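You operate a simulated robot arm through the tools that you are given. There is no shell and no other tool.

You are at the controls of a simulated robot arm. One attempt, no reset.

## Task
Put things in order on the belt top. At the end: the orange spool of string stands where the white cream tube stood; the white cream tube stands where the blue cable coil stood; the blue cable coil stands where the green clip stood; the green clip from the belt top stands on top of the bundle of mixed paper; whatever was shut is shut again. Leave all else as you found it, and nothing knocked over.

It is judged by the outcome, as a careful person would: the job done as asked, and still so three seconds after it is handed in. It fails if anything else is knocked over, pushed out of place, dropped, spilled or broken.

## Robot
A 6-joint arm with a two-finger parallel gripper, fixed in place. Base frame: the origin is at the foot of the arm, x ahead of it, y to its left, z up; the work surface is at about z = 0. Lengths are in m, angles in degrees, forces in N, time in s.
With the tool pointing down near the work surface it reaches from about 0.18 to 0.46 m from the base axis. Its first joint turns from -70.0 to 70.0 degrees. Payload 1.9 kg.
Tool frame: the origin (TCP) lies between the finger pads and is the grasp point; the fingertips stand 0.023 m ahead of it; z points along the fingers, y is the line along which they close. Largest opening 0.094 m; finger width 0.038, thickness 0.01; the body of the gripper, 0.054 by 0.096 m, starts 0.039 m behind the TCP.
Orientation is that of the tool frame in the base frame, as [roll, pitch, yaw] about the fixed x, y, z axes, in that order (R = Rz(yaw) Ry(pitch) Rx(roll)). With the fingers straight down and closing along the base's y, the tool's x points along the base's -x, its y along +y and its z along -z.

## Interface
- The arm moves only by the tool apply_moves. Its argument "rows" is a list that holds one entry, the list of rows, each a list of 7 numbers: the turn, a rotation vector about the tool's x, y, z in units of 45 degrees (1.0 is 45 degrees), then the shift along the tool's x, y, z in units of 500 mm (1.0 is 500 mm), then the closure in counts, from 0 (fully open) to 255 (shut). In form: [[[rx, ry, rz, tx, ty, tz, fingers], ...]]. A call has 1 to 20 rows; each row is the pose to reach, as a shift and turn from the pose commanded when the call began, along the tool's axes at that moment. A call with a number of a shift or a turn outside -1 to 1 is refused whole. Each row takes 0.2 s and may step no farther than 0.05 m and 8.6 degrees from the row before; otherwise, or with a gripper value out of range, the whole call is refused. A pose out of reach is approached as far as the arm can. The call stops where the force on the tool passes 40 N (or 10 N more than at its start, if that is more) or the arm is blocked; 0.2 s more then pass. The fingers move at their own pace (about 0.108 m/s each) and stop on an object; they squeeze with about 36 N. The grip force told is the motor's: it shows also when the fingers shut on nothing. Time passes only in rows, and 0.2 s behind the last, so rows that repeat a pose let the fingers close. It gives the time, the measured TCP pose, the force on the tool (base axes), the opening and the grip force at its end, in the units of the frame above (readings bear some noise), with the torque about the TCP (base axes, N m) and any sound that the robot's microphone picked up.
- Cameras (640 x 400 px; columns grow to the right, rows downward): "scene" is fixed at [0.0664, 0.3259, 0.4157]; the picture's right is [-0.64, -0.77, 0.00], its down [-0.50, 0.41, -0.76] and it looks along [0.59, -0.49, -0.64] (base axes); focal length 214 px, centre (320, 200). "wrist" rides on the gripper at [0.086, 0.016, -0.074] in the tool frame; the picture's right is [-0.18, 0.98, 0.00], its down [-0.58, -0.11, -0.81] and it looks along [-0.79, -0.15, 0.59] (tool axes); focal length 243 px, centre (320, 200). There is no depth. A picture from a camera that has moved, and an enlarged one, comes with that camera's place and axes in the base frame and with its lens.
- snapshot(camera): a new picture of that camera. No time passes.
- close_up(camera, box): a new picture of the part [left, top, right, bottom] of that camera's present view, enlarged. No time passes.
- hand_in(): hands the job in; it is judged then, once.

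Places have to be worked out from the pictures, the camera data and where the tool is seen. Open the gripper and draw the arm clear of the work before you hand the job in, unless the task says otherwise.

The tools are called after ">>>" as a command line: name --argument value ..., lists and objects as JSON in quotes. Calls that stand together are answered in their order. apply_moves: Moves the arm, as the interface text tells. Its arguments: {"type":"object","properties":{"rows":{"type":"array","items":{"type":"array","items":{"type":"array","items":{"type":"number"}}}}},"required":["rows"]} The other tools are called the same way: snapshot (camera) takes a picture; close_up (camera, box) takes an enlarged picture of a part of a camera's view; hand_in () hands the job in.

At the start:

```text
time: 0.0
tcp_pos: [0.3246, -0.1349, 0.3014]
tool_rot: [-180.0, 0.0, 179.9]
force: [0.2, 0.0, -0.2]
torque: [-0.02, 0.01, 0.0]
opening: 0.0939
finger_force: 0.2
```

scene: 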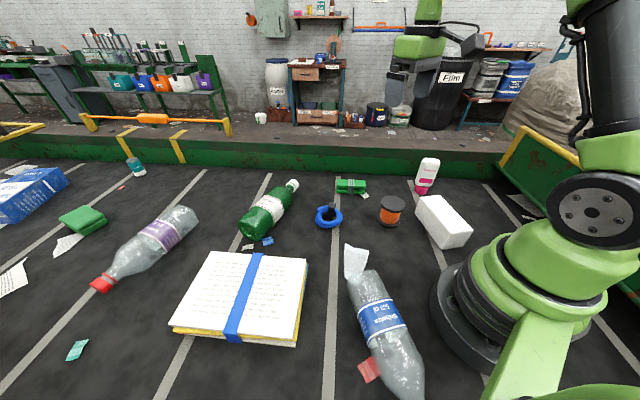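
wrist: 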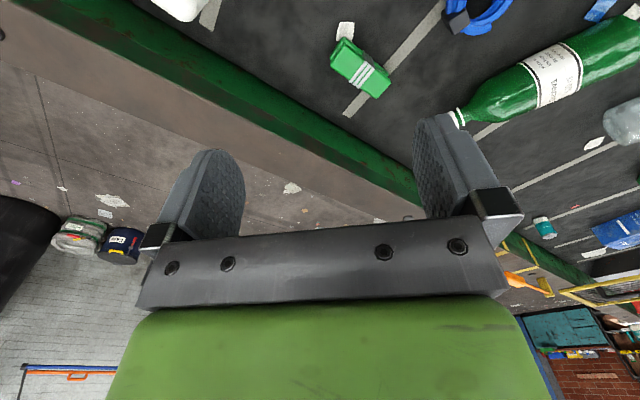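

I start by looking closely at the objects in the scene view and the wrist view before any movement.

>>> close_up --camera "scene" --box '[300, 140, 480, 252]'

>>> close_up --camera "scene" --box '[150, 220, 440, 400]'

>>> close_up --camera "wrist" --box '[300, 0, 540, 150]'

```text
3.56 times, centred on (390, 196) of scene
camera zoom: at [0.0664, 0.3259, 0.4157], right [-0.64, -0.77, 0.0], down [-0.5, 0.41, -0.76], along [0.59, -0.49, -0.64], focal length 763 px, centre (71, 214)
```

zoom: 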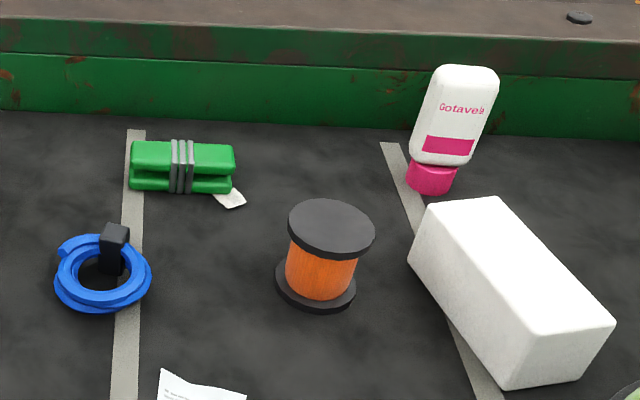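

```text
2.21 times, centred on (295, 310) of scene
camera zoom: at [0.0664, 0.3259, 0.4157], right [-0.64, -0.77, 0.0], down [-0.5, 0.41, -0.76], along [0.59, -0.49, -0.64], focal length 473 px, centre (375, -43)
```

zoom: 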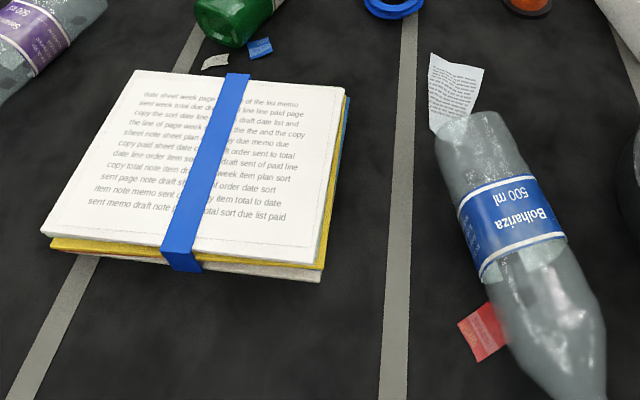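

```text
2.67 times, centred on (420, 75) of wrist
camera zoom: at [0.2381, -0.1173, 0.3776], right [0.18, 0.98, 0.0], down [0.58, -0.11, 0.81], along [0.79, -0.15, -0.59], focal length 647 px, centre (53, 533)
```

zoom: 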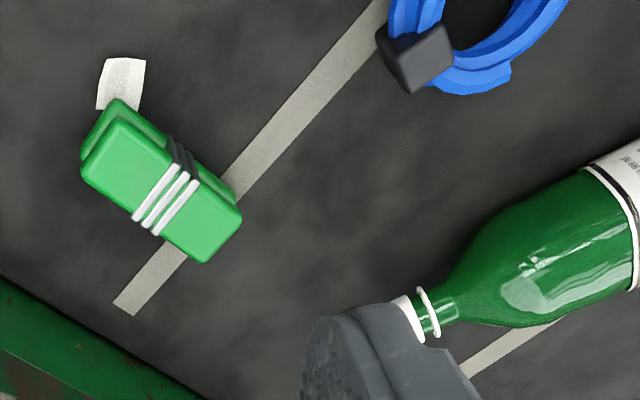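

The clip looks to be at about (0.41, -0.09), long axis near 45°. The coil is at (0.37, 0.04), the spool at (0.26, -0.08), the tube at (0.275, -0.266), and the bundle is centred near (0.31, 0.30). I'll move above the clip, turned 45°, for a better look, and also check the green item on the left.

>>> apply_moves --rows '[[[0, 0, -0.125, -0.02, 0.01, 0.03, 0], [0, 0, -0.25, -0.04, 0.02, 0.06, 0], [0, 0, -0.375, -0.06, 0.032, 0.1, 0], [0, 0, -0.5, -0.085, 0.043, 0.14, 0], [0, 0, -0.625, -0.11, 0.054, 0.18, 0], [0, 0, -0.75, -0.13, 0.064, 0.22, 0], [0, 0, -0.875, -0.15, 0.075, 0.25, 0], [0, 0, -1, -0.17, 0.086, 0.28, 0]]]'

>>> close_up --camera "scene" --box '[0, 140, 220, 300]'

>>> snapshot --camera "wrist"

>>> snapshot --camera "scene"

```text
time: 1.8
tcp_pos: [0.4084, -0.0909, 0.1609]
tool_rot: [180.0, 0.0, -135.0]
force: [-0.6, 0.7, -1.1]
torque: [0.01, 0.0, -0.01]
opening: 0.0938
finger_force: 0.1
```

```text
2.50 times, centred on (110, 220) of scene
camera zoom: at [0.0664, 0.3259, 0.4157], right [-0.64, -0.77, 0.0], down [-0.5, 0.41, -0.76], along [0.59, -0.49, -0.64], focal length 536 px, centre (845, 150)
```

zoom: 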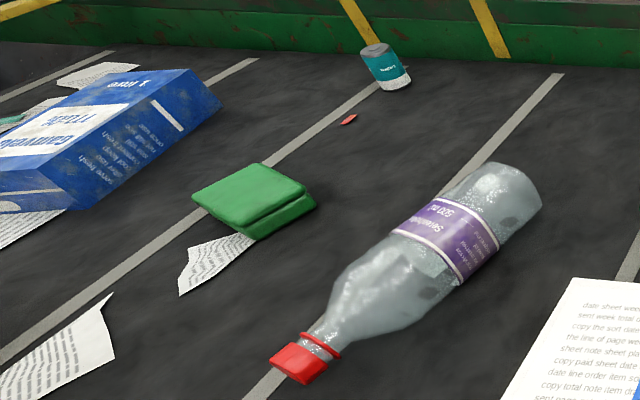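

```text
taken
camera wrist: at [0.3364, -0.1402, 0.2368], right [-0.57, 0.82, 0.0], down [0.49, 0.33, 0.81], along [0.67, 0.46, -0.59], focal length 243 px, centre (320, 200)
```

wrist: 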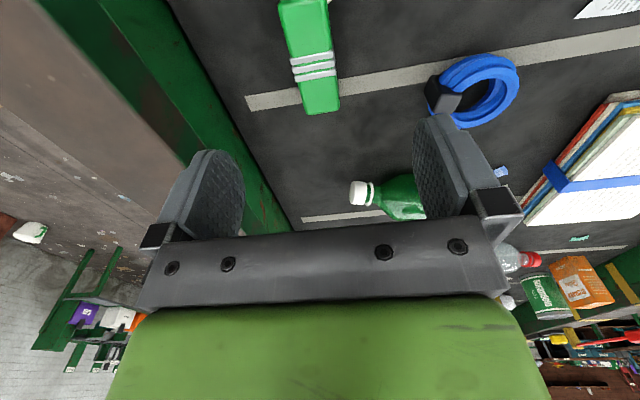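

```text
taken
```

scene: 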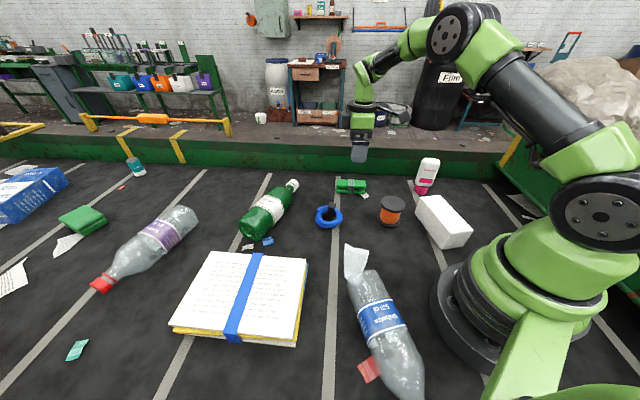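

The clip's long axis is close to 45°, but its near end is cut off in the wrist view. I'll back up 6 cm along the tool x so the whole clip is visible and I can measure it.

>>> apply_moves --rows '[[[0, 0, 0, 0.04, 0, 0, 0], [0, 0, 0, 0.08, 0, 0, 0], [0, 0, 0, 0.12, 0, 0, 0], [0, 0, 0, 0.12, 0, 0, 0]]]'

>>> snapshot --camera "wrist"

>>> close_up --camera "wrist" --box '[220, 0, 540, 200]'

```text
time: 2.8
tcp_pos: [0.3662, -0.1344, 0.1628]
tool_rot: [-180.0, 0.1, -135.1]
force: [0.2, -0.5, -0.6]
torque: [-0.04, -0.01, -0.03]
opening: 0.0942
finger_force: 0.2
```

```text
taken
camera wrist: at [0.2943, -0.1832, 0.2375], right [-0.56, 0.83, 0.0], down [0.49, 0.33, 0.81], along [0.67, 0.46, -0.59], focal length 243 px, centre (320, 200)
```

wrist: 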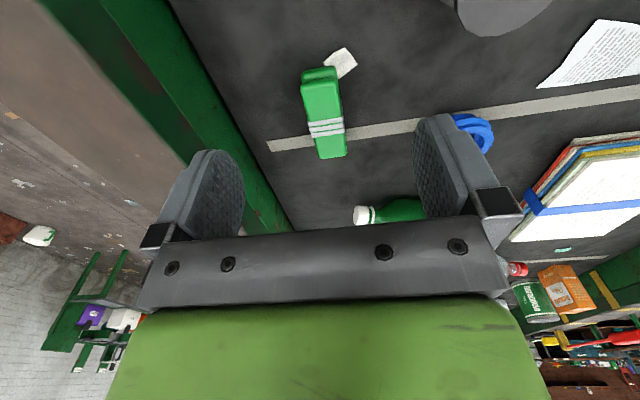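

```text
2.00 times, centred on (380, 100) of wrist
camera zoom: at [0.2943, -0.1832, 0.2375], right [-0.56, 0.83, 0.0], down [0.49, 0.33, 0.81], along [0.67, 0.46, -0.59], focal length 485 px, centre (200, 400)
```

zoom: 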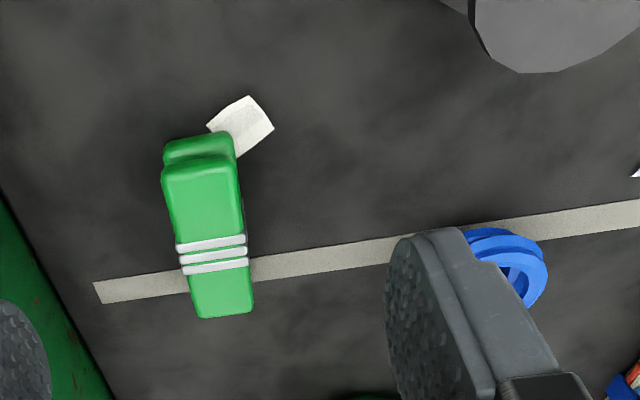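

From this view the clip's top centre works out at about (0.419, -0.089). It is 0.092 m long, 0.035 m wide and 0.027 m high, with its axis at about 44°. I'll move over it and go part of the way down, then check that the fingers straddle it.

>>> apply_moves --rows '[[[0, 0, 0, -0.05, -0.003, 0, 0], [0, 0, 0, -0.1, -0.006, 0, 0], [0, 0, 0, -0.1374, -0.0092, 0.02, 0], [0, 0, 0, -0.1374, -0.0092, 0.07, 0], [0, 0, 0, -0.1374, -0.0092, 0.12, 0], [0, 0, 0, -0.1374, -0.0092, 0.16, 0], [0, 0, 0, -0.1374, -0.0092, 0.18, 0]]]'

>>> snapshot --camera "wrist"

>>> close_up --camera "scene" --box '[290, 120, 450, 220]'

```text
time: 4.4
tcp_pos: [0.4209, -0.0891, 0.0728]
tool_rot: [180.0, 0.0, -135.0]
force: [-0.2, 1.1, 0.7]
torque: [-0.01, 0.0, 0.02]
opening: 0.0939
finger_force: 0.0
```

```text
taken
camera wrist: at [0.3474, -0.138, 0.1473], right [-0.56, 0.83, 0.0], down [0.49, 0.33, 0.81], along [0.67, 0.46, -0.59], focal length 243 px, centre (320, 200)
```

wrist: 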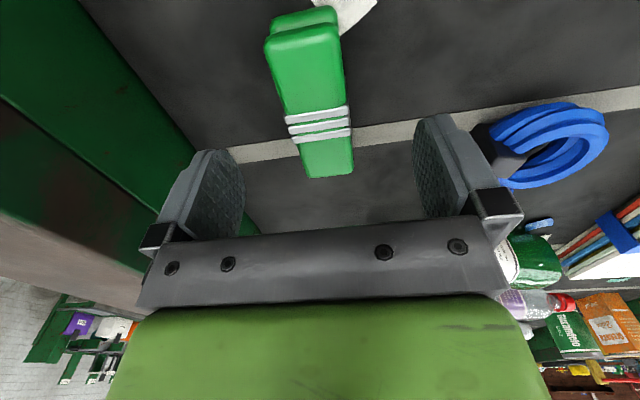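

```text
4.00 times, centred on (370, 170) of scene
camera zoom: at [0.0664, 0.3259, 0.4157], right [-0.64, -0.77, 0.0], down [-0.5, 0.41, -0.76], along [0.59, -0.49, -0.64], focal length 858 px, centre (120, 320)
```

zoom: 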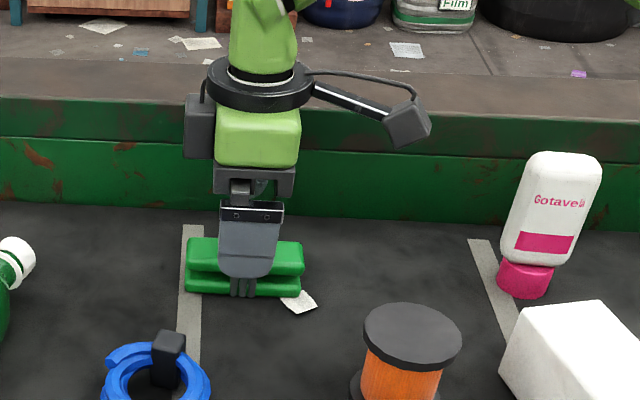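

The fingers straddle the middle of the clip, and its measured centre of (0.421, -0.089) is within 2 mm of the TCP. I'll descend so the tips are about 5 mm off the belt, then close.

>>> apply_moves --rows '[[[0, 0, 0.03, 0, 0, 0.03, 0], [0, 0, 0.03, 0, 0, 0.06, 0], [0, 0, 0.03, 0, 0, 0.08, 0], [0, 0, 0.03, 0, 0, 0.09, 0], [0, 0, 0.03, 0, 0, 0.09, 0], [0, 0, 0.03, 0, 0, 0.09, 255], [0, 0, 0.03, 0, 0, 0.09, 255], [0, 0, 0.03, 0, 0, 0.09, 255], [0, 0, 0.03, 0, 0, 0.09, 255]]]'

>>> snapshot --camera "wrist"

>>> close_up --camera "scene" --box '[290, 120, 450, 220]'

```text
time: 6.4
tcp_pos: [0.4191, -0.0876, 0.0265]
tool_rot: [-179.9, 0.0, -136.4]
force: [0.4, -1.2, 0.1]
torque: [0.02, 0.0, 0.0]
opening: 0.033
finger_force: 35.9
```

```text
taken
camera wrist: at [0.3457, -0.136, 0.1022], right [-0.55, 0.84, 0.0], down [0.5, 0.32, 0.81], along [0.68, 0.44, -0.59], focal length 243 px, centre (320, 200)
```

wrist: 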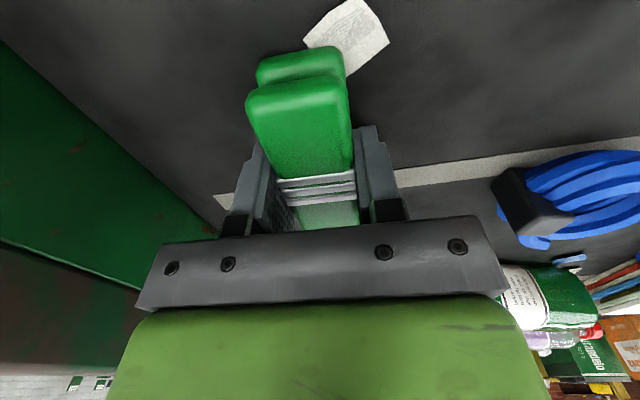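

```text
4.00 times, centred on (370, 170) of scene
camera zoom: at [0.0664, 0.3259, 0.4157], right [-0.64, -0.77, 0.0], down [-0.5, 0.41, -0.76], along [0.59, -0.49, -0.64], focal length 858 px, centre (120, 320)
```

zoom: 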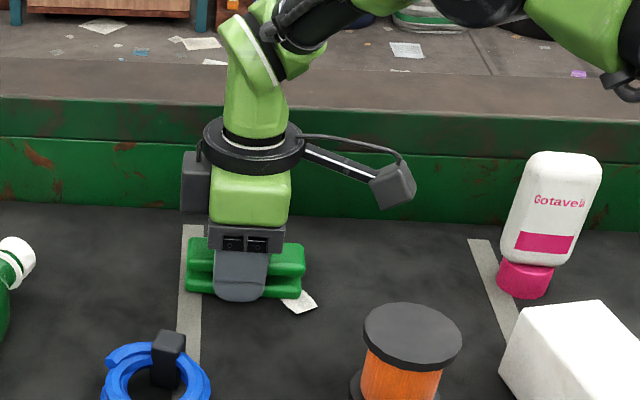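

The clip is held firmly at 0.033 m opening with 36 N. I'll lift it straight up.

>>> apply_moves --rows '[[[0, 0, 0, 0, 0, -0.03, 255], [0, 0, 0, 0, 0, -0.08, 255], [0, 0, 0, 0, 0, -0.14, 255], [0, 0, 0, 0, 0, -0.2, 255], [0, 0, 0, 0, 0, -0.26, 255], [0, 0, 0, 0, 0, -0.28, 255], [0, 0, 0, 0, 0, -0.28, 255]]]'

>>> snapshot --camera "wrist"

>>> snapshot --camera "scene"

```text
time: 8.0
tcp_pos: [0.4187, -0.0879, 0.1695]
tool_rot: [180.0, 0.2, -136.3]
force: [-0.5, 0.0, 0.2]
torque: [0.0, 0.02, -0.01]
opening: 0.0329
finger_force: 35.9
```

```text
taken
camera wrist: at [0.3453, -0.1357, 0.2447], right [-0.55, 0.84, 0.0], down [0.49, 0.32, 0.81], along [0.68, 0.44, -0.59], focal length 243 px, centre (320, 200)
```

wrist: 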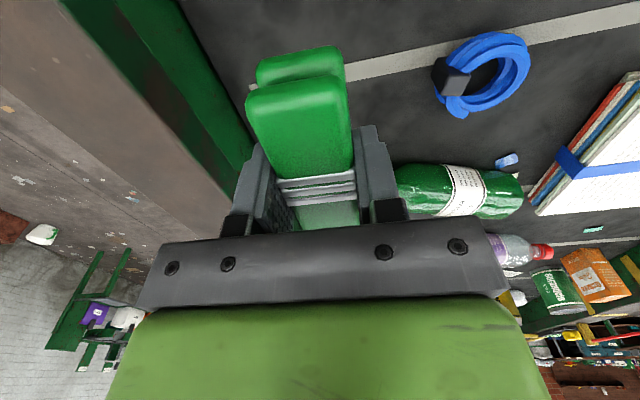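

```text
taken
```

scene: 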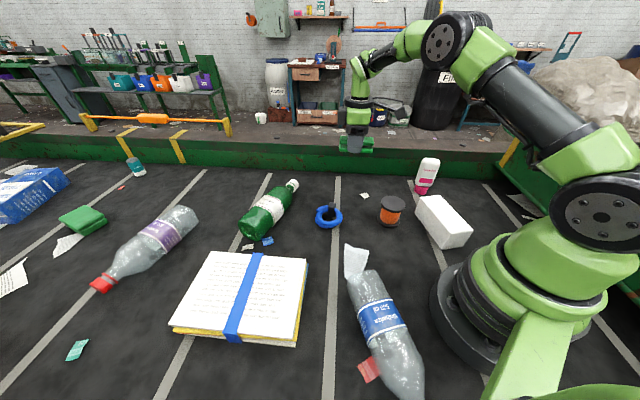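

The clip is held level and has cleared the belt. Next I'll carry it at z ≈ 0.17 over to the near half of the bundle, turning 45° on the way.

>>> apply_moves --rows '[[[0, 0, -0.05, -0.012, 0.03, 0, 255], [0, 0, -0.12, -0.035, 0.089, 0, 255], [0, 0, -0.2, -0.06, 0.15, 0, 255], [0, 0, -0.29, -0.085, 0.214, 0, 255], [0, 0, -0.38, -0.11, 0.278, 0, 255], [0, 0, -0.47, -0.136, 0.342, 0, 255], [0, 0, -0.56, -0.162, 0.406, 0, 255], [0, 0, -0.65, -0.187, 0.47, 0, 255], [0, 0, -0.74, -0.212, 0.534, 0, 255], [0, 0, -0.83, -0.238, 0.598, 0, 255], [0, 0, -0.92, -0.262, 0.66, 0, 255], [0, 0, -0.98, -0.278, 0.7, 0, 255], [0, 0, -1, -0.2839, 0.7129, 0, 255], [0, 0, -1, -0.2839, 0.7129, 0, 255]]]'

>>> snapshot --camera "wrist"

>>> snapshot --camera "scene"

```text
time: 11.0
tcp_pos: [0.2748, 0.2683, 0.1673]
tool_rot: [180.0, 0.0, -91.2]
force: [0.0, -0.9, -0.2]
torque: [0.01, 0.05, 0.0]
opening: 0.033
finger_force: 36.0
```

```text
taken
camera wrist: at [0.2563, 0.1824, 0.2434], right [-0.98, 0.21, 0.0], down [0.12, 0.58, 0.81], along [0.17, 0.79, -0.59], focal length 243 px, centre (320, 200)
```

wrist: 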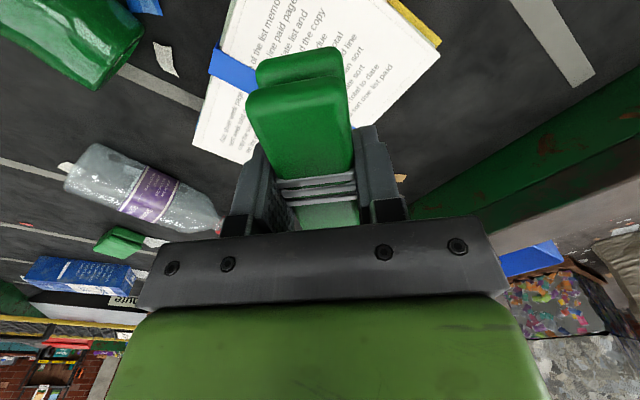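

```text
taken
```

scene: 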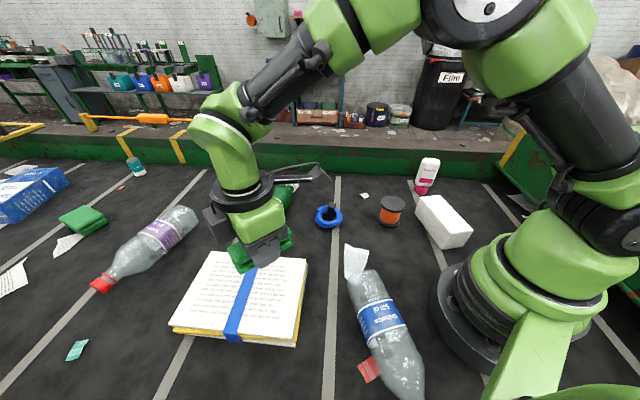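

Yaw is now -91°. I'll turn another 45° so the clip's long side lies parallel to the strap, then look again.

>>> apply_moves --rows '[[[0, 0, -0.1, 0, 0, 0, 255], [0, 0, -0.25, 0, 0, 0, 255], [0, 0, -0.4, 0, 0, 0, 255], [0, 0, -0.55, 0, 0, 0, 255], [0, 0, -0.7, 0, 0, 0, 255], [0, 0, -0.85, 0, 0, 0, 255], [0, 0, -0.97, 0, 0, 0, 255], [0, 0, -1, 0, 0, 0, 255], [0, 0, -1, 0, 0, 0, 255]]]'

>>> snapshot --camera "wrist"

>>> snapshot --camera "scene"

```text
time: 13.0
tcp_pos: [0.2755, 0.2677, 0.1673]
tool_rot: [180.0, -0.1, -46.3]
force: [-0.2, 0.2, 0.0]
torque: [-0.02, -0.02, 0.03]
opening: 0.0331
finger_force: 35.9
```

```text
taken
camera wrist: at [0.324, 0.1944, 0.2424], right [-0.84, -0.55, 0.0], down [-0.32, 0.5, 0.81], along [-0.44, 0.68, -0.59], focal length 243 px, centre (320, 200)
```

wrist: 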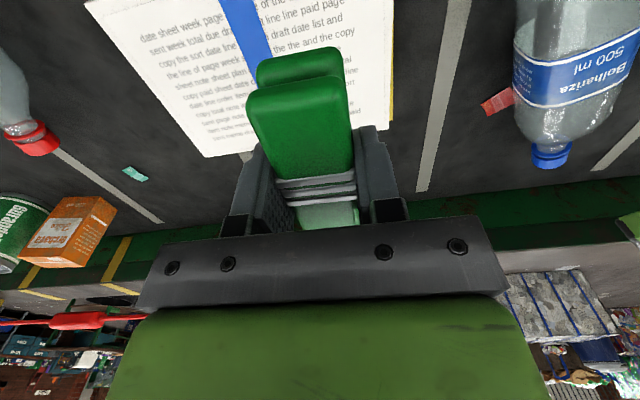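

```text
taken
```

scene: 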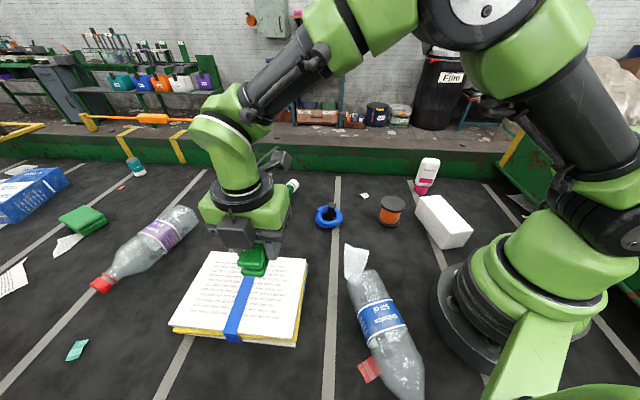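

Triangulating the bundle from both cameras puts its top at z ≈ 0.040 and its centre at (0.305, 0.303). I'll shift to the middle of the near half at (0.266, 0.2645), clear of the strap, and lower to about 1 cm above the paper.

>>> apply_moves --rows '[[[0, 0, 0, -0.008, 0.0186, 0.0, 255], [0, 0, 0, -0.008, 0.0186, 0.04, 255], [0, 0, 0, -0.008, 0.0186, 0.09, 255], [0, 0, 0, -0.008, 0.0186, 0.13, 255], [0, 0, 0, -0.008, 0.0186, 0.16, 255], [0, 0, 0, -0.008, 0.0186, 0.175, 255], [0, 0, 0, -0.008, 0.0186, 0.175, 255]]]'

>>> close_up --camera "scene" --box '[160, 210, 320, 310]'

>>> snapshot --camera "wrist"

```text
time: 14.6
tcp_pos: [0.2658, 0.2646, 0.0794]
tool_rot: [-180.0, 0.0, -46.4]
force: [0.4, -0.3, 0.0]
torque: [-0.02, -0.03, 0.0]
opening: 0.033
finger_force: 36.0
```

```text
4.00 times, centred on (240, 260) of scene
camera zoom: at [0.0664, 0.3259, 0.4157], right [-0.64, -0.77, 0.0], down [-0.5, 0.41, -0.76], along [0.59, -0.49, -0.64], focal length 858 px, centre (640, -40)
```

zoom: 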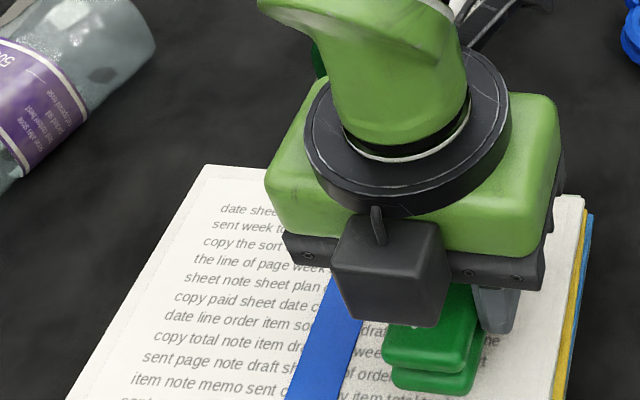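

```text
taken
camera wrist: at [0.3142, 0.1909, 0.1555], right [-0.84, -0.55, 0.0], down [-0.32, 0.5, 0.81], along [-0.44, 0.68, -0.59], focal length 243 px, centre (320, 200)
```

wrist: 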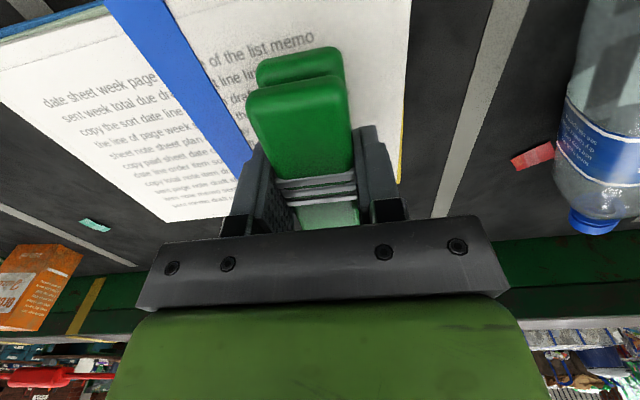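

The clip hangs over the near half beside the strap, about 1 cm above the paper. I'll lower it in small steps and watch the force.

>>> apply_moves --rows '[[[0, 0, 0, 0, 0, 0.006, 255], [0, 0, 0, 0, 0, 0.012, 255], [0, 0, 0, 0, 0, 0.016, 255], [0, 0, 0, 0, 0, 0.016, 255]]]'

>>> close_up --camera "scene" --box '[230, 250, 310, 300]'

```text
time: 15.6
tcp_pos: [0.2667, 0.2642, 0.0719]
tool_rot: [-180.0, 0.0, -46.2]
force: [-0.2, -0.4, -0.3]
torque: [0.03, -0.01, 0.01]
opening: 0.0331
finger_force: 36.2
```

```text
8.00 times, centred on (270, 275) of scene
camera zoom: at [0.0664, 0.3259, 0.4157], right [-0.64, -0.77, 0.0], down [-0.5, 0.41, -0.76], along [0.59, -0.49, -0.64], focal length 1716 px, centre (720, -400)
```

zoom: 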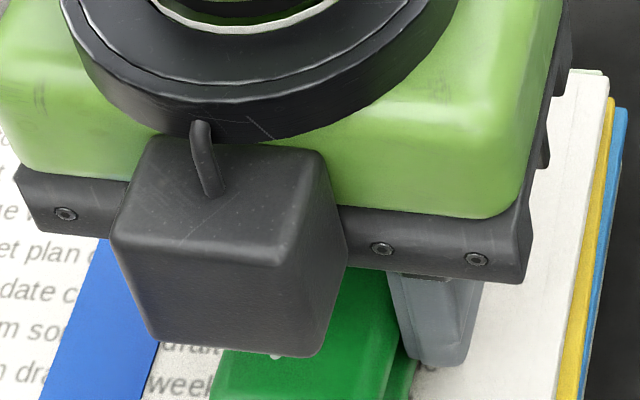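

No contact yet at z ≈ 0.072. I'll keep going in 1 mm steps.

>>> apply_moves --rows '[[[0, 0, 0, 0, 0, 0.002, 255], [0, 0, 0, 0, 0, 0.004, 255], [0, 0, 0, 0, 0, 0.006, 255], [0, 0, 0, 0, 0, 0.006, 255]]]'

>>> close_up --camera "scene" --box '[230, 260, 310, 310]'

```text
time: 16.6
tcp_pos: [0.2665, 0.2642, 0.0682]
tool_rot: [-180.0, -0.1, -46.3]
force: [0.0, 0.0, -0.8]
torque: [-0.03, 0.01, 0.02]
opening: 0.0329
finger_force: 35.5
```

```text
8.00 times, centred on (270, 285) of scene
camera zoom: at [0.0664, 0.3259, 0.4157], right [-0.64, -0.77, 0.0], down [-0.5, 0.41, -0.76], along [0.59, -0.49, -0.64], focal length 1716 px, centre (720, -480)
```

zoom: 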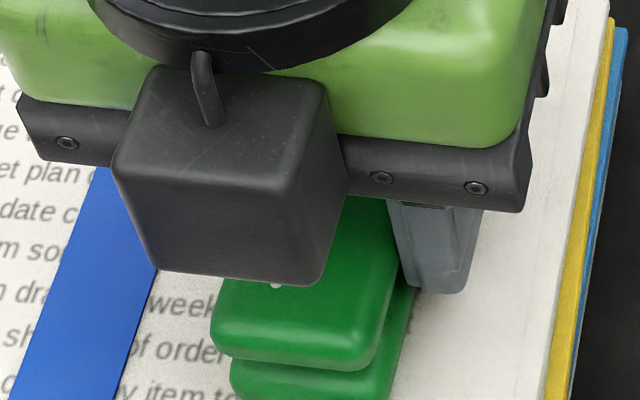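

There is still no vertical force at z ≈ 0.068, so I'll go down further in 1 mm steps.

>>> apply_moves --rows '[[[0, 0, 0, 0, 0, 0.002, 255], [0, 0, 0, 0, 0, 0.004, 255], [0, 0, 0, 0, 0, 0.004, 255]]]'

>>> close_up --camera "scene" --box '[230, 260, 310, 310]'

```text
time: 17.4
tcp_pos: [0.2659, 0.2648, 0.0658]
tool_rot: [-179.8, 0.0, -46.4]
force: [0.3, -1.0, 3.7]
torque: [0.06, 0.17, 0.07]
opening: 0.033
finger_force: 36.1
```

```text
8.00 times, centred on (270, 285) of scene
camera zoom: at [0.0664, 0.3259, 0.4157], right [-0.64, -0.77, 0.0], down [-0.5, 0.41, -0.76], along [0.59, -0.49, -0.64], focal length 1716 px, centre (720, -480)
```

zoom: 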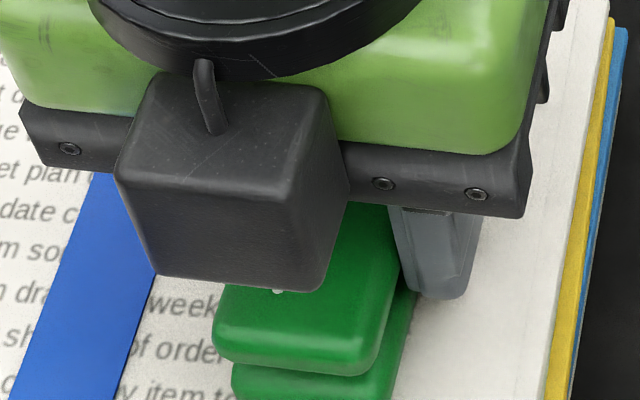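

A 3.7 N upward force shows the clip is resting on the paper. I'll open the fingers partway, which also keeps them off the strap, and then rise straight up.

>>> apply_moves --rows '[[[0, 0, 0, 0, 0, 0, 150], [0, 0, 0, 0, 0, 0, 110], [0, 0, 0, 0, 0, 0, 100], [0, 0, 0, 0, 0, -0.01, 100], [0, 0, 0, 0, 0, -0.03, 100], [0, 0, 0, 0, 0, -0.07, 100], [0, 0, 0, 0, 0, -0.14, 100], [0, 0, 0, 0, 0, -0.22, 100], [0, 0, 0, 0, 0, -0.24, 100]]]'

>>> snapshot --camera "scene"

>>> snapshot --camera "wrist"

```text
time: 19.4
tcp_pos: [0.2676, 0.2643, 0.1873]
tool_rot: [179.9, -0.1, -46.2]
force: [0.3, -0.6, -0.6]
torque: [0.02, 0.02, -0.01]
opening: 0.057
finger_force: 0.0
```

```text
taken
```

scene: 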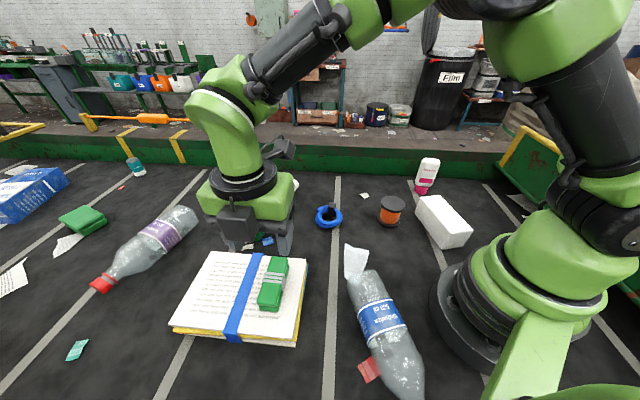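

```text
taken
camera wrist: at [0.3146, 0.1916, 0.2632], right [-0.84, -0.55, 0.0], down [-0.32, 0.5, 0.81], along [-0.44, 0.68, -0.59], focal length 243 px, centre (320, 200)
```

wrist: 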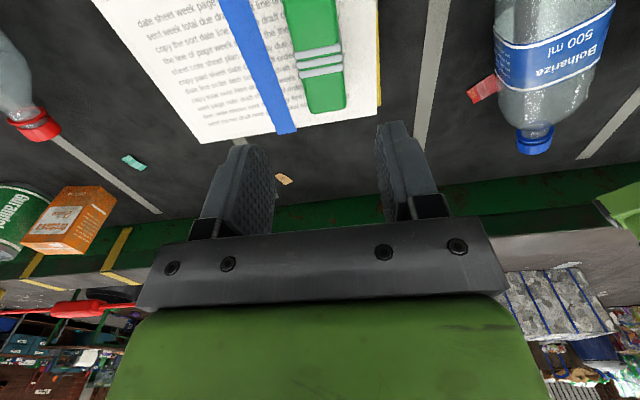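

The clip now sits flat on the paper beside the strap. I'll move toward the coil at height, unwinding the wrist turn in steps so I can look at it.

>>> apply_moves --rows '[[[0, 0, 0.08, 0.03, 0.016, 0, 60], [0, 0, 0.2, 0.08, 0.043, 0, 30], [0, 0, 0.33, 0.135, 0.072, 0, 0], [0, 0, 0.46, 0.195, 0.104, 0, 0], [0, 0, 0.59, 0.255, 0.137, 0, 0], [0, 0, 0.72, 0.315, 0.169, 0, 0], [0, 0, 0.85, 0.37, 0.198, 0, 0], [0, 0, 0.95, 0.405, 0.217, 0, 0], [0, 0, 1, 0.4218, 0.226, 0, 0], [0, 0, 1, 0.4218, 0.226, 0, 0]]]'

>>> apply_moves --rows '[[[0, 0, 0.08, 0, 0, 0, 0], [0, 0, 0.22, 0, 0, 0, 0], [0, 0, 0.38, 0, 0, 0, 0], [0, 0, 0.54, 0, 0, 0, 0], [0, 0, 0.7, 0, 0, 0, 0], [0, 0, 0.86, 0, 0, 0, 0], [0, 0, 0.97, 0, 0, 0, 0], [0, 0, 1, 0, 0, 0, 0]]]'

>>> apply_moves --rows '[[[0, 0, 0.08, 0, 0, 0, 0], [0, 0, 0.22, 0, 0, 0, 0], [0, 0, 0.38, 0, 0, 0, 0], [0, 0, 0.54, 0, 0, 0, 0], [0, 0, 0.7, 0, 0, 0, 0], [0, 0, 0.86, 0, 0, 0, 0], [0, 0, 0.97, 0, 0, 0, 0], [0, 0, 1, 0, 0, 0, 0]]]'

>>> snapshot --camera "wrist"

>>> snapshot --camera "scene"

```text
time: 21.6
tcp_pos: [0.3298, 0.0352, 0.1849]
tool_rot: [-179.9, -0.1, -91.4]
force: [0.0, 0.2, -1.1]
torque: [0.01, 0.0, -0.02]
opening: 0.0941
finger_force: 0.1
```

```text
time: 23.4
tcp_pos: [0.3305, 0.0329, 0.1857]
tool_rot: [180.0, 0.2, -136.4]
force: [-0.5, -0.1, -0.2]
torque: [-0.04, 0.0, -0.02]
opening: 0.0936
finger_force: 0.1
```

```text
time: 25.2
tcp_pos: [0.3302, 0.0327, 0.186]
tool_rot: [180.0, 0.1, 178.5]
force: [-0.1, 0.0, -0.1]
torque: [0.0, -0.01, -0.01]
opening: 0.0941
finger_force: 0.0
```

```text
taken
camera wrist: at [0.2442, 0.0524, 0.2625], right [0.21, 0.98, 0.0], down [0.58, -0.12, 0.81], along [0.79, -0.17, -0.59], focal length 243 px, centre (320, 200)
```

wrist: 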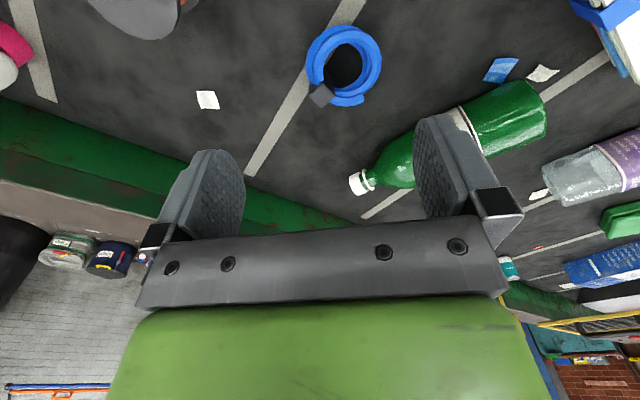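

```text
taken
```

scene: 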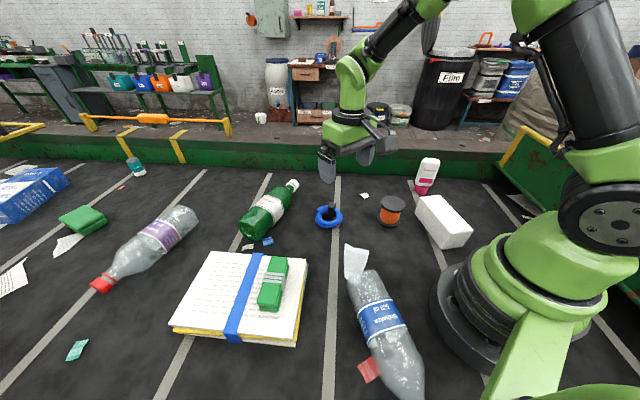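

The coil is clearly in view now. I'll zoom in to see the ring and its black tie in detail.

>>> close_up --camera "wrist" --box '[260, 0, 420, 120]'

>>> close_up --camera "scene" --box '[300, 190, 360, 240]'

```text
3.33 times, centred on (340, 60) of wrist
camera zoom: at [0.2442, 0.0524, 0.2625], right [0.21, 0.98, 0.0], down [0.58, -0.12, 0.81], along [0.79, -0.17, -0.59], focal length 809 px, centre (253, 667)
```

zoom: 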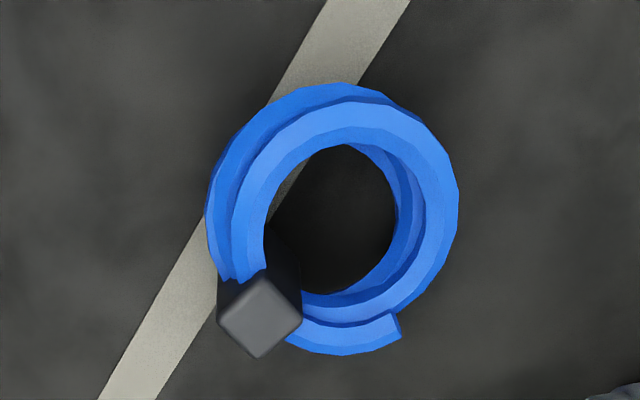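

```text
8.00 times, centred on (330, 215) of scene
camera zoom: at [0.0664, 0.3259, 0.4157], right [-0.64, -0.77, 0.0], down [-0.5, 0.41, -0.76], along [0.59, -0.49, -0.64], focal length 1716 px, centre (240, 80)
```

zoom: 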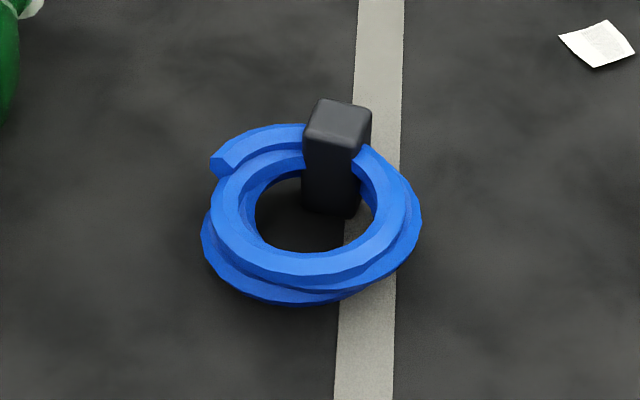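

The wrist view puts the ring at about (0.358, 0.051), roughly 0.07 m across, with its tie toward -60°. I'll move over it and turn to yaw ≈ 134° so the fingers close across the ring clear of the tie, then look again.

>>> apply_moves --rows '[[[0, 0, 0.1, -0.006, 0.004, 0, 0], [0, 0, 0.25, -0.014, 0.009, 0.01, 0], [0, 0, 0.4, -0.022, 0.014, 0.03, 0], [0, 0, 0.55, -0.03, 0.02, 0.05, 0], [0, 0, 0.7, -0.038, 0.025, 0.07, 0], [0, 0, 0.85, -0.046, 0.03, 0.09, 0], [0, 0, 0.97, -0.053, 0.034, 0.11, 0], [0, 0, 1, -0.055, 0.0355, 0.12, 0], [0, 0, 1, -0.055, 0.0355, 0.12, 0]]]'

>>> snapshot --camera "wrist"

>>> close_up --camera "wrist" --box '[240, 0, 400, 120]'

>>> close_up --camera "scene" --box '[270, 140, 400, 240]'

```text
time: 27.2
tcp_pos: [0.357, 0.0516, 0.1261]
tool_rot: [179.9, 0.1, 133.6]
force: [-0.2, 0.3, 0.4]
torque: [-0.02, 0.0, 0.0]
opening: 0.0939
finger_force: 0.1
```

```text
taken
camera wrist: at [0.3101, 0.1255, 0.2021], right [0.84, 0.54, 0.0], down [0.32, -0.5, 0.81], along [0.44, -0.68, -0.59], focal length 243 px, centre (320, 200)
```

wrist: 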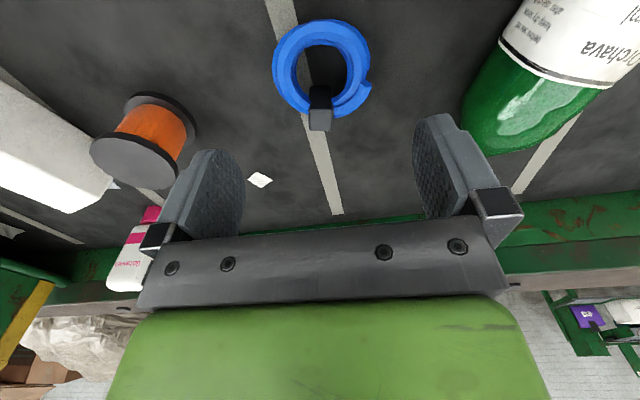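

```text
3.33 times, centred on (320, 60) of wrist
camera zoom: at [0.3101, 0.1255, 0.2021], right [0.84, 0.54, 0.0], down [0.32, -0.5, 0.81], along [0.44, -0.68, -0.59], focal length 809 px, centre (320, 667)
```

zoom: 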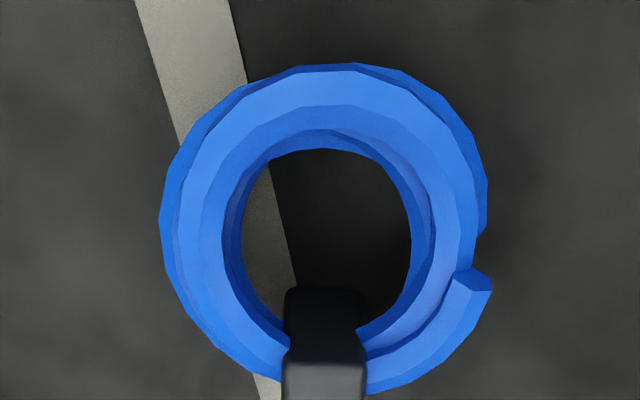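

```text
4.00 times, centred on (335, 190) of scene
camera zoom: at [0.0664, 0.3259, 0.4157], right [-0.64, -0.77, 0.0], down [-0.5, 0.41, -0.76], along [0.59, -0.49, -0.64], focal length 858 px, centre (260, 240)
```

zoom: 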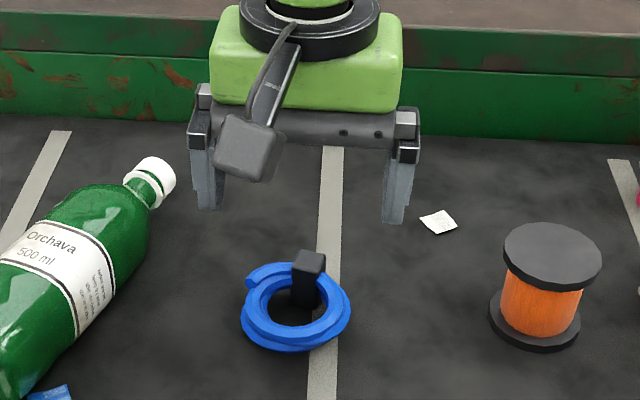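

The ring measures about 0.0745 m across and is centred under the TCP within about 1.5 mm. I'll descend partway to z ≈ 0.065 and check the clearance.

>>> apply_moves --rows '[[[0, 0, 0, 0, 0, 0.03, 0], [0, 0, 0, 0, 0, 0.07, 0], [0, 0, 0, 0, 0, 0.11, 0], [0, 0, 0, 0, 0, 0.124, 0], [0, 0, 0, 0, 0, 0.124, 0]]]'

>>> snapshot --camera "wrist"

>>> close_up --camera "scene" --box '[270, 160, 400, 240]'

```text
time: 28.4
tcp_pos: [0.3583, 0.0503, 0.065]
tool_rot: [179.8, 0.0, 133.7]
force: [-0.3, -0.1, 1.0]
torque: [-0.01, 0.01, 0.0]
opening: 0.0939
finger_force: 0.1
```

```text
taken
camera wrist: at [0.3107, 0.1254, 0.1398], right [0.84, 0.55, 0.0], down [0.32, -0.5, 0.81], along [0.44, -0.68, -0.59], focal length 243 px, centre (320, 200)
```

wrist: 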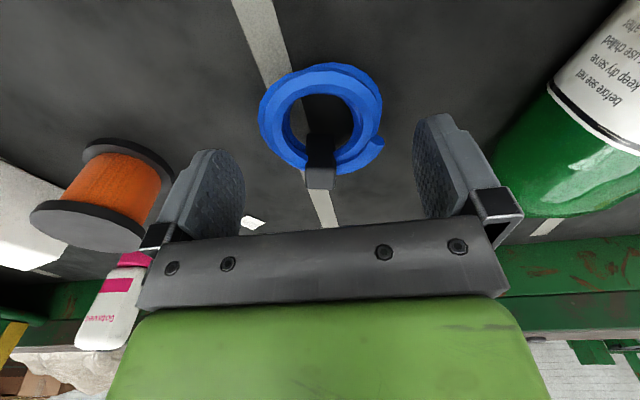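

```text
4.92 times, centred on (335, 200) of scene
camera zoom: at [0.0664, 0.3259, 0.4157], right [-0.64, -0.77, 0.0], down [-0.5, 0.41, -0.76], along [0.59, -0.49, -0.64], focal length 1056 px, centre (246, 200)
```

zoom: 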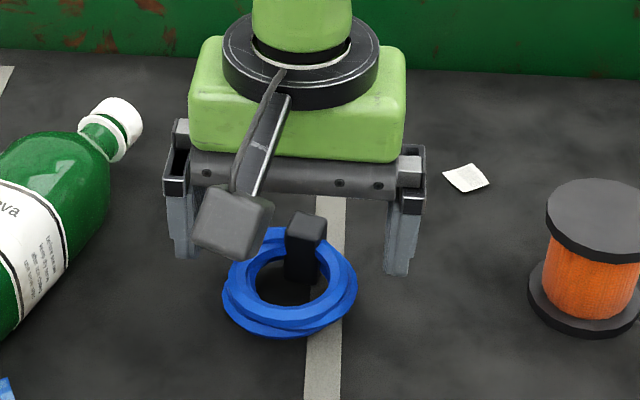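

The ring stays centred between the fingers. I'll descend to z ≈ 0.028 and close on its outer diameter.

>>> apply_moves --rows '[[[0, 0, 0, 0, 0, 0.024, 0], [0, 0, 0, 0, 0, 0.05, 0], [0, 0, 0, 0, 0, 0.066, 0], [0, 0, 0, 0, 0, 0.074, 0], [0, 0, 0, 0, 0, 0.074, 0], [0, 0, 0, 0, 0, 0.074, 60], [0, 0, 0, 0, 0, 0.074, 255], [0, 0, 0, 0, 0, 0.074, 255], [0, 0, 0, 0, 0, 0.074, 255]]]'

>>> snapshot --camera "wrist"

>>> close_up --camera "scene" --box '[270, 160, 400, 240]'

```text
time: 30.4
tcp_pos: [0.3601, 0.0504, 0.0267]
tool_rot: [180.0, 0.0, 133.7]
force: [1.1, -0.5, 0.0]
torque: [-0.06, -0.03, 0.05]
opening: 0.0715
finger_force: 36.0
```

```text
taken
camera wrist: at [0.311, 0.1251, 0.1036], right [0.84, 0.55, 0.0], down [0.32, -0.5, 0.81], along [0.44, -0.68, -0.59], focal length 243 px, centre (320, 200)
```

wrist: 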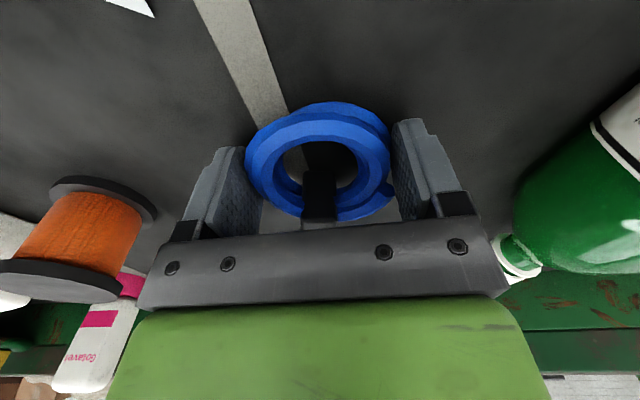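

```text
4.92 times, centred on (335, 200) of scene
camera zoom: at [0.0664, 0.3259, 0.4157], right [-0.64, -0.77, 0.0], down [-0.5, 0.41, -0.76], along [0.59, -0.49, -0.64], focal length 1056 px, centre (246, 200)
```

zoom: 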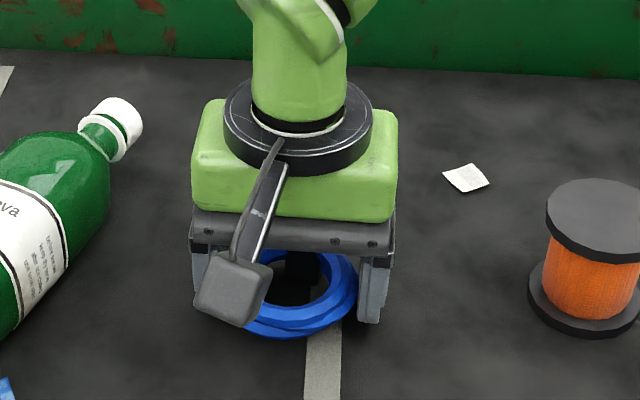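

The ring is gripped at 0.0715 m with 36 N. The coil's place was (0.359, 0.051). I'll lift it straight up and check that it hangs level.

>>> apply_moves --rows '[[[0, 0, 0, 0, 0, -0.02, 255], [0, 0, 0, 0, 0, -0.06, 255], [0, 0, 0, 0, 0, -0.11, 255], [0, 0, 0, 0, 0, -0.16, 255], [0, 0, 0, 0, 0, -0.2, 255], [0, 0, 0, 0, 0, -0.2, 255]]]'

>>> snapshot --camera "wrist"

>>> close_up --camera "scene" --box '[260, 120, 420, 220]'

```text
time: 31.8
tcp_pos: [0.3586, 0.0509, 0.1296]
tool_rot: [180.0, 0.0, 133.7]
force: [1.0, -0.4, -0.9]
torque: [0.0, 0.0, -0.01]
opening: 0.0713
finger_force: 35.9
```

```text
taken
camera wrist: at [0.3106, 0.125, 0.2041], right [0.84, 0.55, 0.0], down [0.32, -0.5, 0.81], along [0.44, -0.68, -0.59], focal length 243 px, centre (320, 200)
```

wrist: 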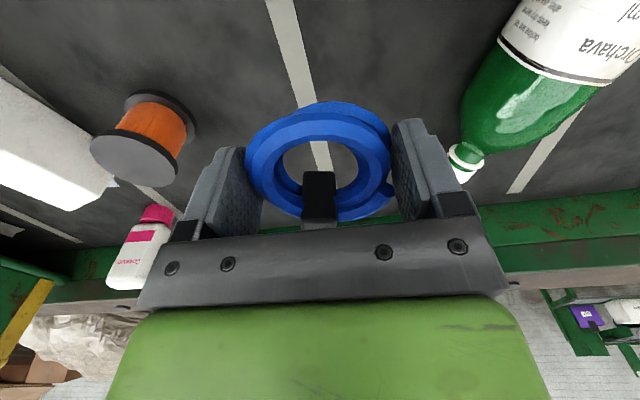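

```text
4.00 times, centred on (340, 170) of scene
camera zoom: at [0.0664, 0.3259, 0.4157], right [-0.64, -0.77, 0.0], down [-0.5, 0.41, -0.76], along [0.59, -0.49, -0.64], focal length 858 px, centre (240, 320)
```

zoom: 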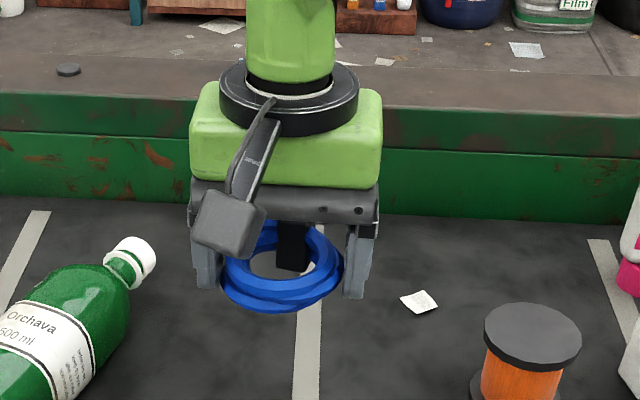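

The coil hangs level in the grip. I'll carry it at this height over to the clip's old place at (0.420, -0.0885).

>>> apply_moves --rows '[[[0, 0, 0, -0.03, -0.011, 0, 255], [0, 0, 0, -0.08, -0.029, 0, 255], [0, 0, 0, -0.13, -0.0475, 0, 255], [0, 0, 0, -0.18, -0.066, 0, 255], [0, 0, 0, -0.23, -0.084, 0, 255], [0, 0, 0, -0.27, -0.099, 0, 255], [0, 0, 0, -0.2862, -0.1046, 0, 255], [0, 0, 0, -0.2862, -0.1046, 0.04, 255], [0, 0, 0, -0.2862, -0.1046, 0.09, 255], [0, 0, 0, -0.2862, -0.1046, 0.14, 255], [0, 0, 0, -0.2862, -0.1046, 0.17, 255], [0, 0, 0, -0.2862, -0.1046, 0.185, 255], [0, 0, 0, -0.2862, -0.1046, 0.185, 255]]]'

>>> snapshot --camera "wrist"

>>> close_up --camera "scene" --box '[290, 120, 450, 220]'

```text
time: 34.6
tcp_pos: [0.4169, -0.0894, 0.0347]
tool_rot: [179.9, 0.0, 133.6]
force: [-0.2, 0.0, -0.9]
torque: [-0.02, 0.03, -0.02]
opening: 0.0713
finger_force: 36.2
```

```text
taken
camera wrist: at [0.3694, -0.0145, 0.1105], right [0.84, 0.55, 0.0], down [0.32, -0.5, 0.81], along [0.44, -0.68, -0.59], focal length 243 px, centre (320, 200)
```

wrist: 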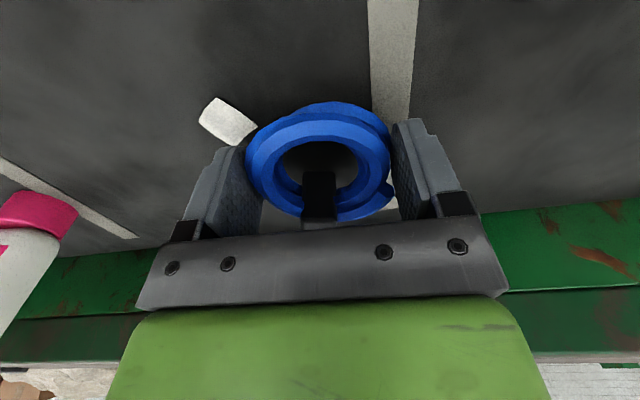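

```text
4.00 times, centred on (370, 170) of scene
camera zoom: at [0.0664, 0.3259, 0.4157], right [-0.64, -0.77, 0.0], down [-0.5, 0.41, -0.76], along [0.59, -0.49, -0.64], focal length 858 px, centre (120, 320)
```

zoom: 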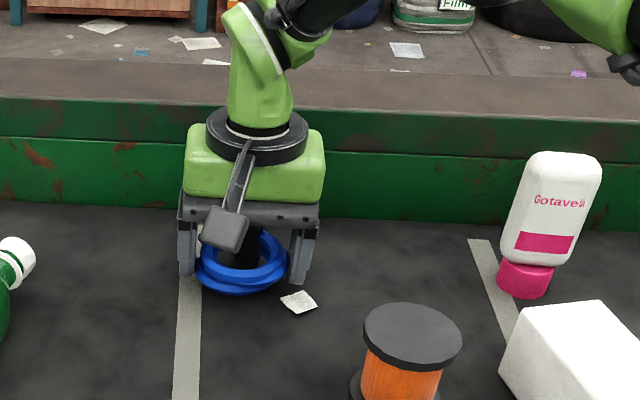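

The coil is over the clip's old spot, about 7 mm up, and the paper scrap is clear of it. I'll lower the rest gently.

>>> apply_moves --rows '[[[0, 0, 0, 0, 0, 0.006, 255], [0, 0, 0, 0, 0, 0.011, 255], [0, 0, 0, 0, 0, 0.013, 255], [0, 0, 0, 0, 0, 0.013, 255]]]'

```text
time: 35.6
tcp_pos: [0.4188, -0.0894, 0.0288]
tool_rot: [-179.9, 0.0, 133.7]
force: [-0.5, 0.8, -0.8]
torque: [0.01, -0.02, 0.0]
opening: 0.0714
finger_force: 35.9
```

No contact yet. I'll go down 1 mm at a time until the belt takes the load.

>>> apply_moves --rows '[[[0, 0, 0, 0, 0, 0.002, 255], [0, 0, 0, 0, 0, 0.002, 255]]]'

```text
time: 36.2
tcp_pos: [0.4195, -0.0888, 0.0284]
tool_rot: [-180.0, 0.1, 133.6]
force: [-12.1, 0.5, 20.8]
torque: [-0.36, 0.72, -0.11]
opening: 0.0714
finger_force: 35.3
```

That is firm contact (21 N). I'll back off 1 mm to relieve it, open partway, then rise.

>>> apply_moves --rows '[[[0, 0, 0, 0, 0, -0.0015, 255], [0, 0, 0, 0, 0, -0.0015, 255]]]'

```text
time: 36.8
tcp_pos: [0.4187, -0.0893, 0.028]
tool_rot: [179.9, 0.1, 133.8]
force: [0.7, -1.1, -0.5]
torque: [0.07, 0.05, 0.03]
opening: 0.0713
finger_force: 36.3
```

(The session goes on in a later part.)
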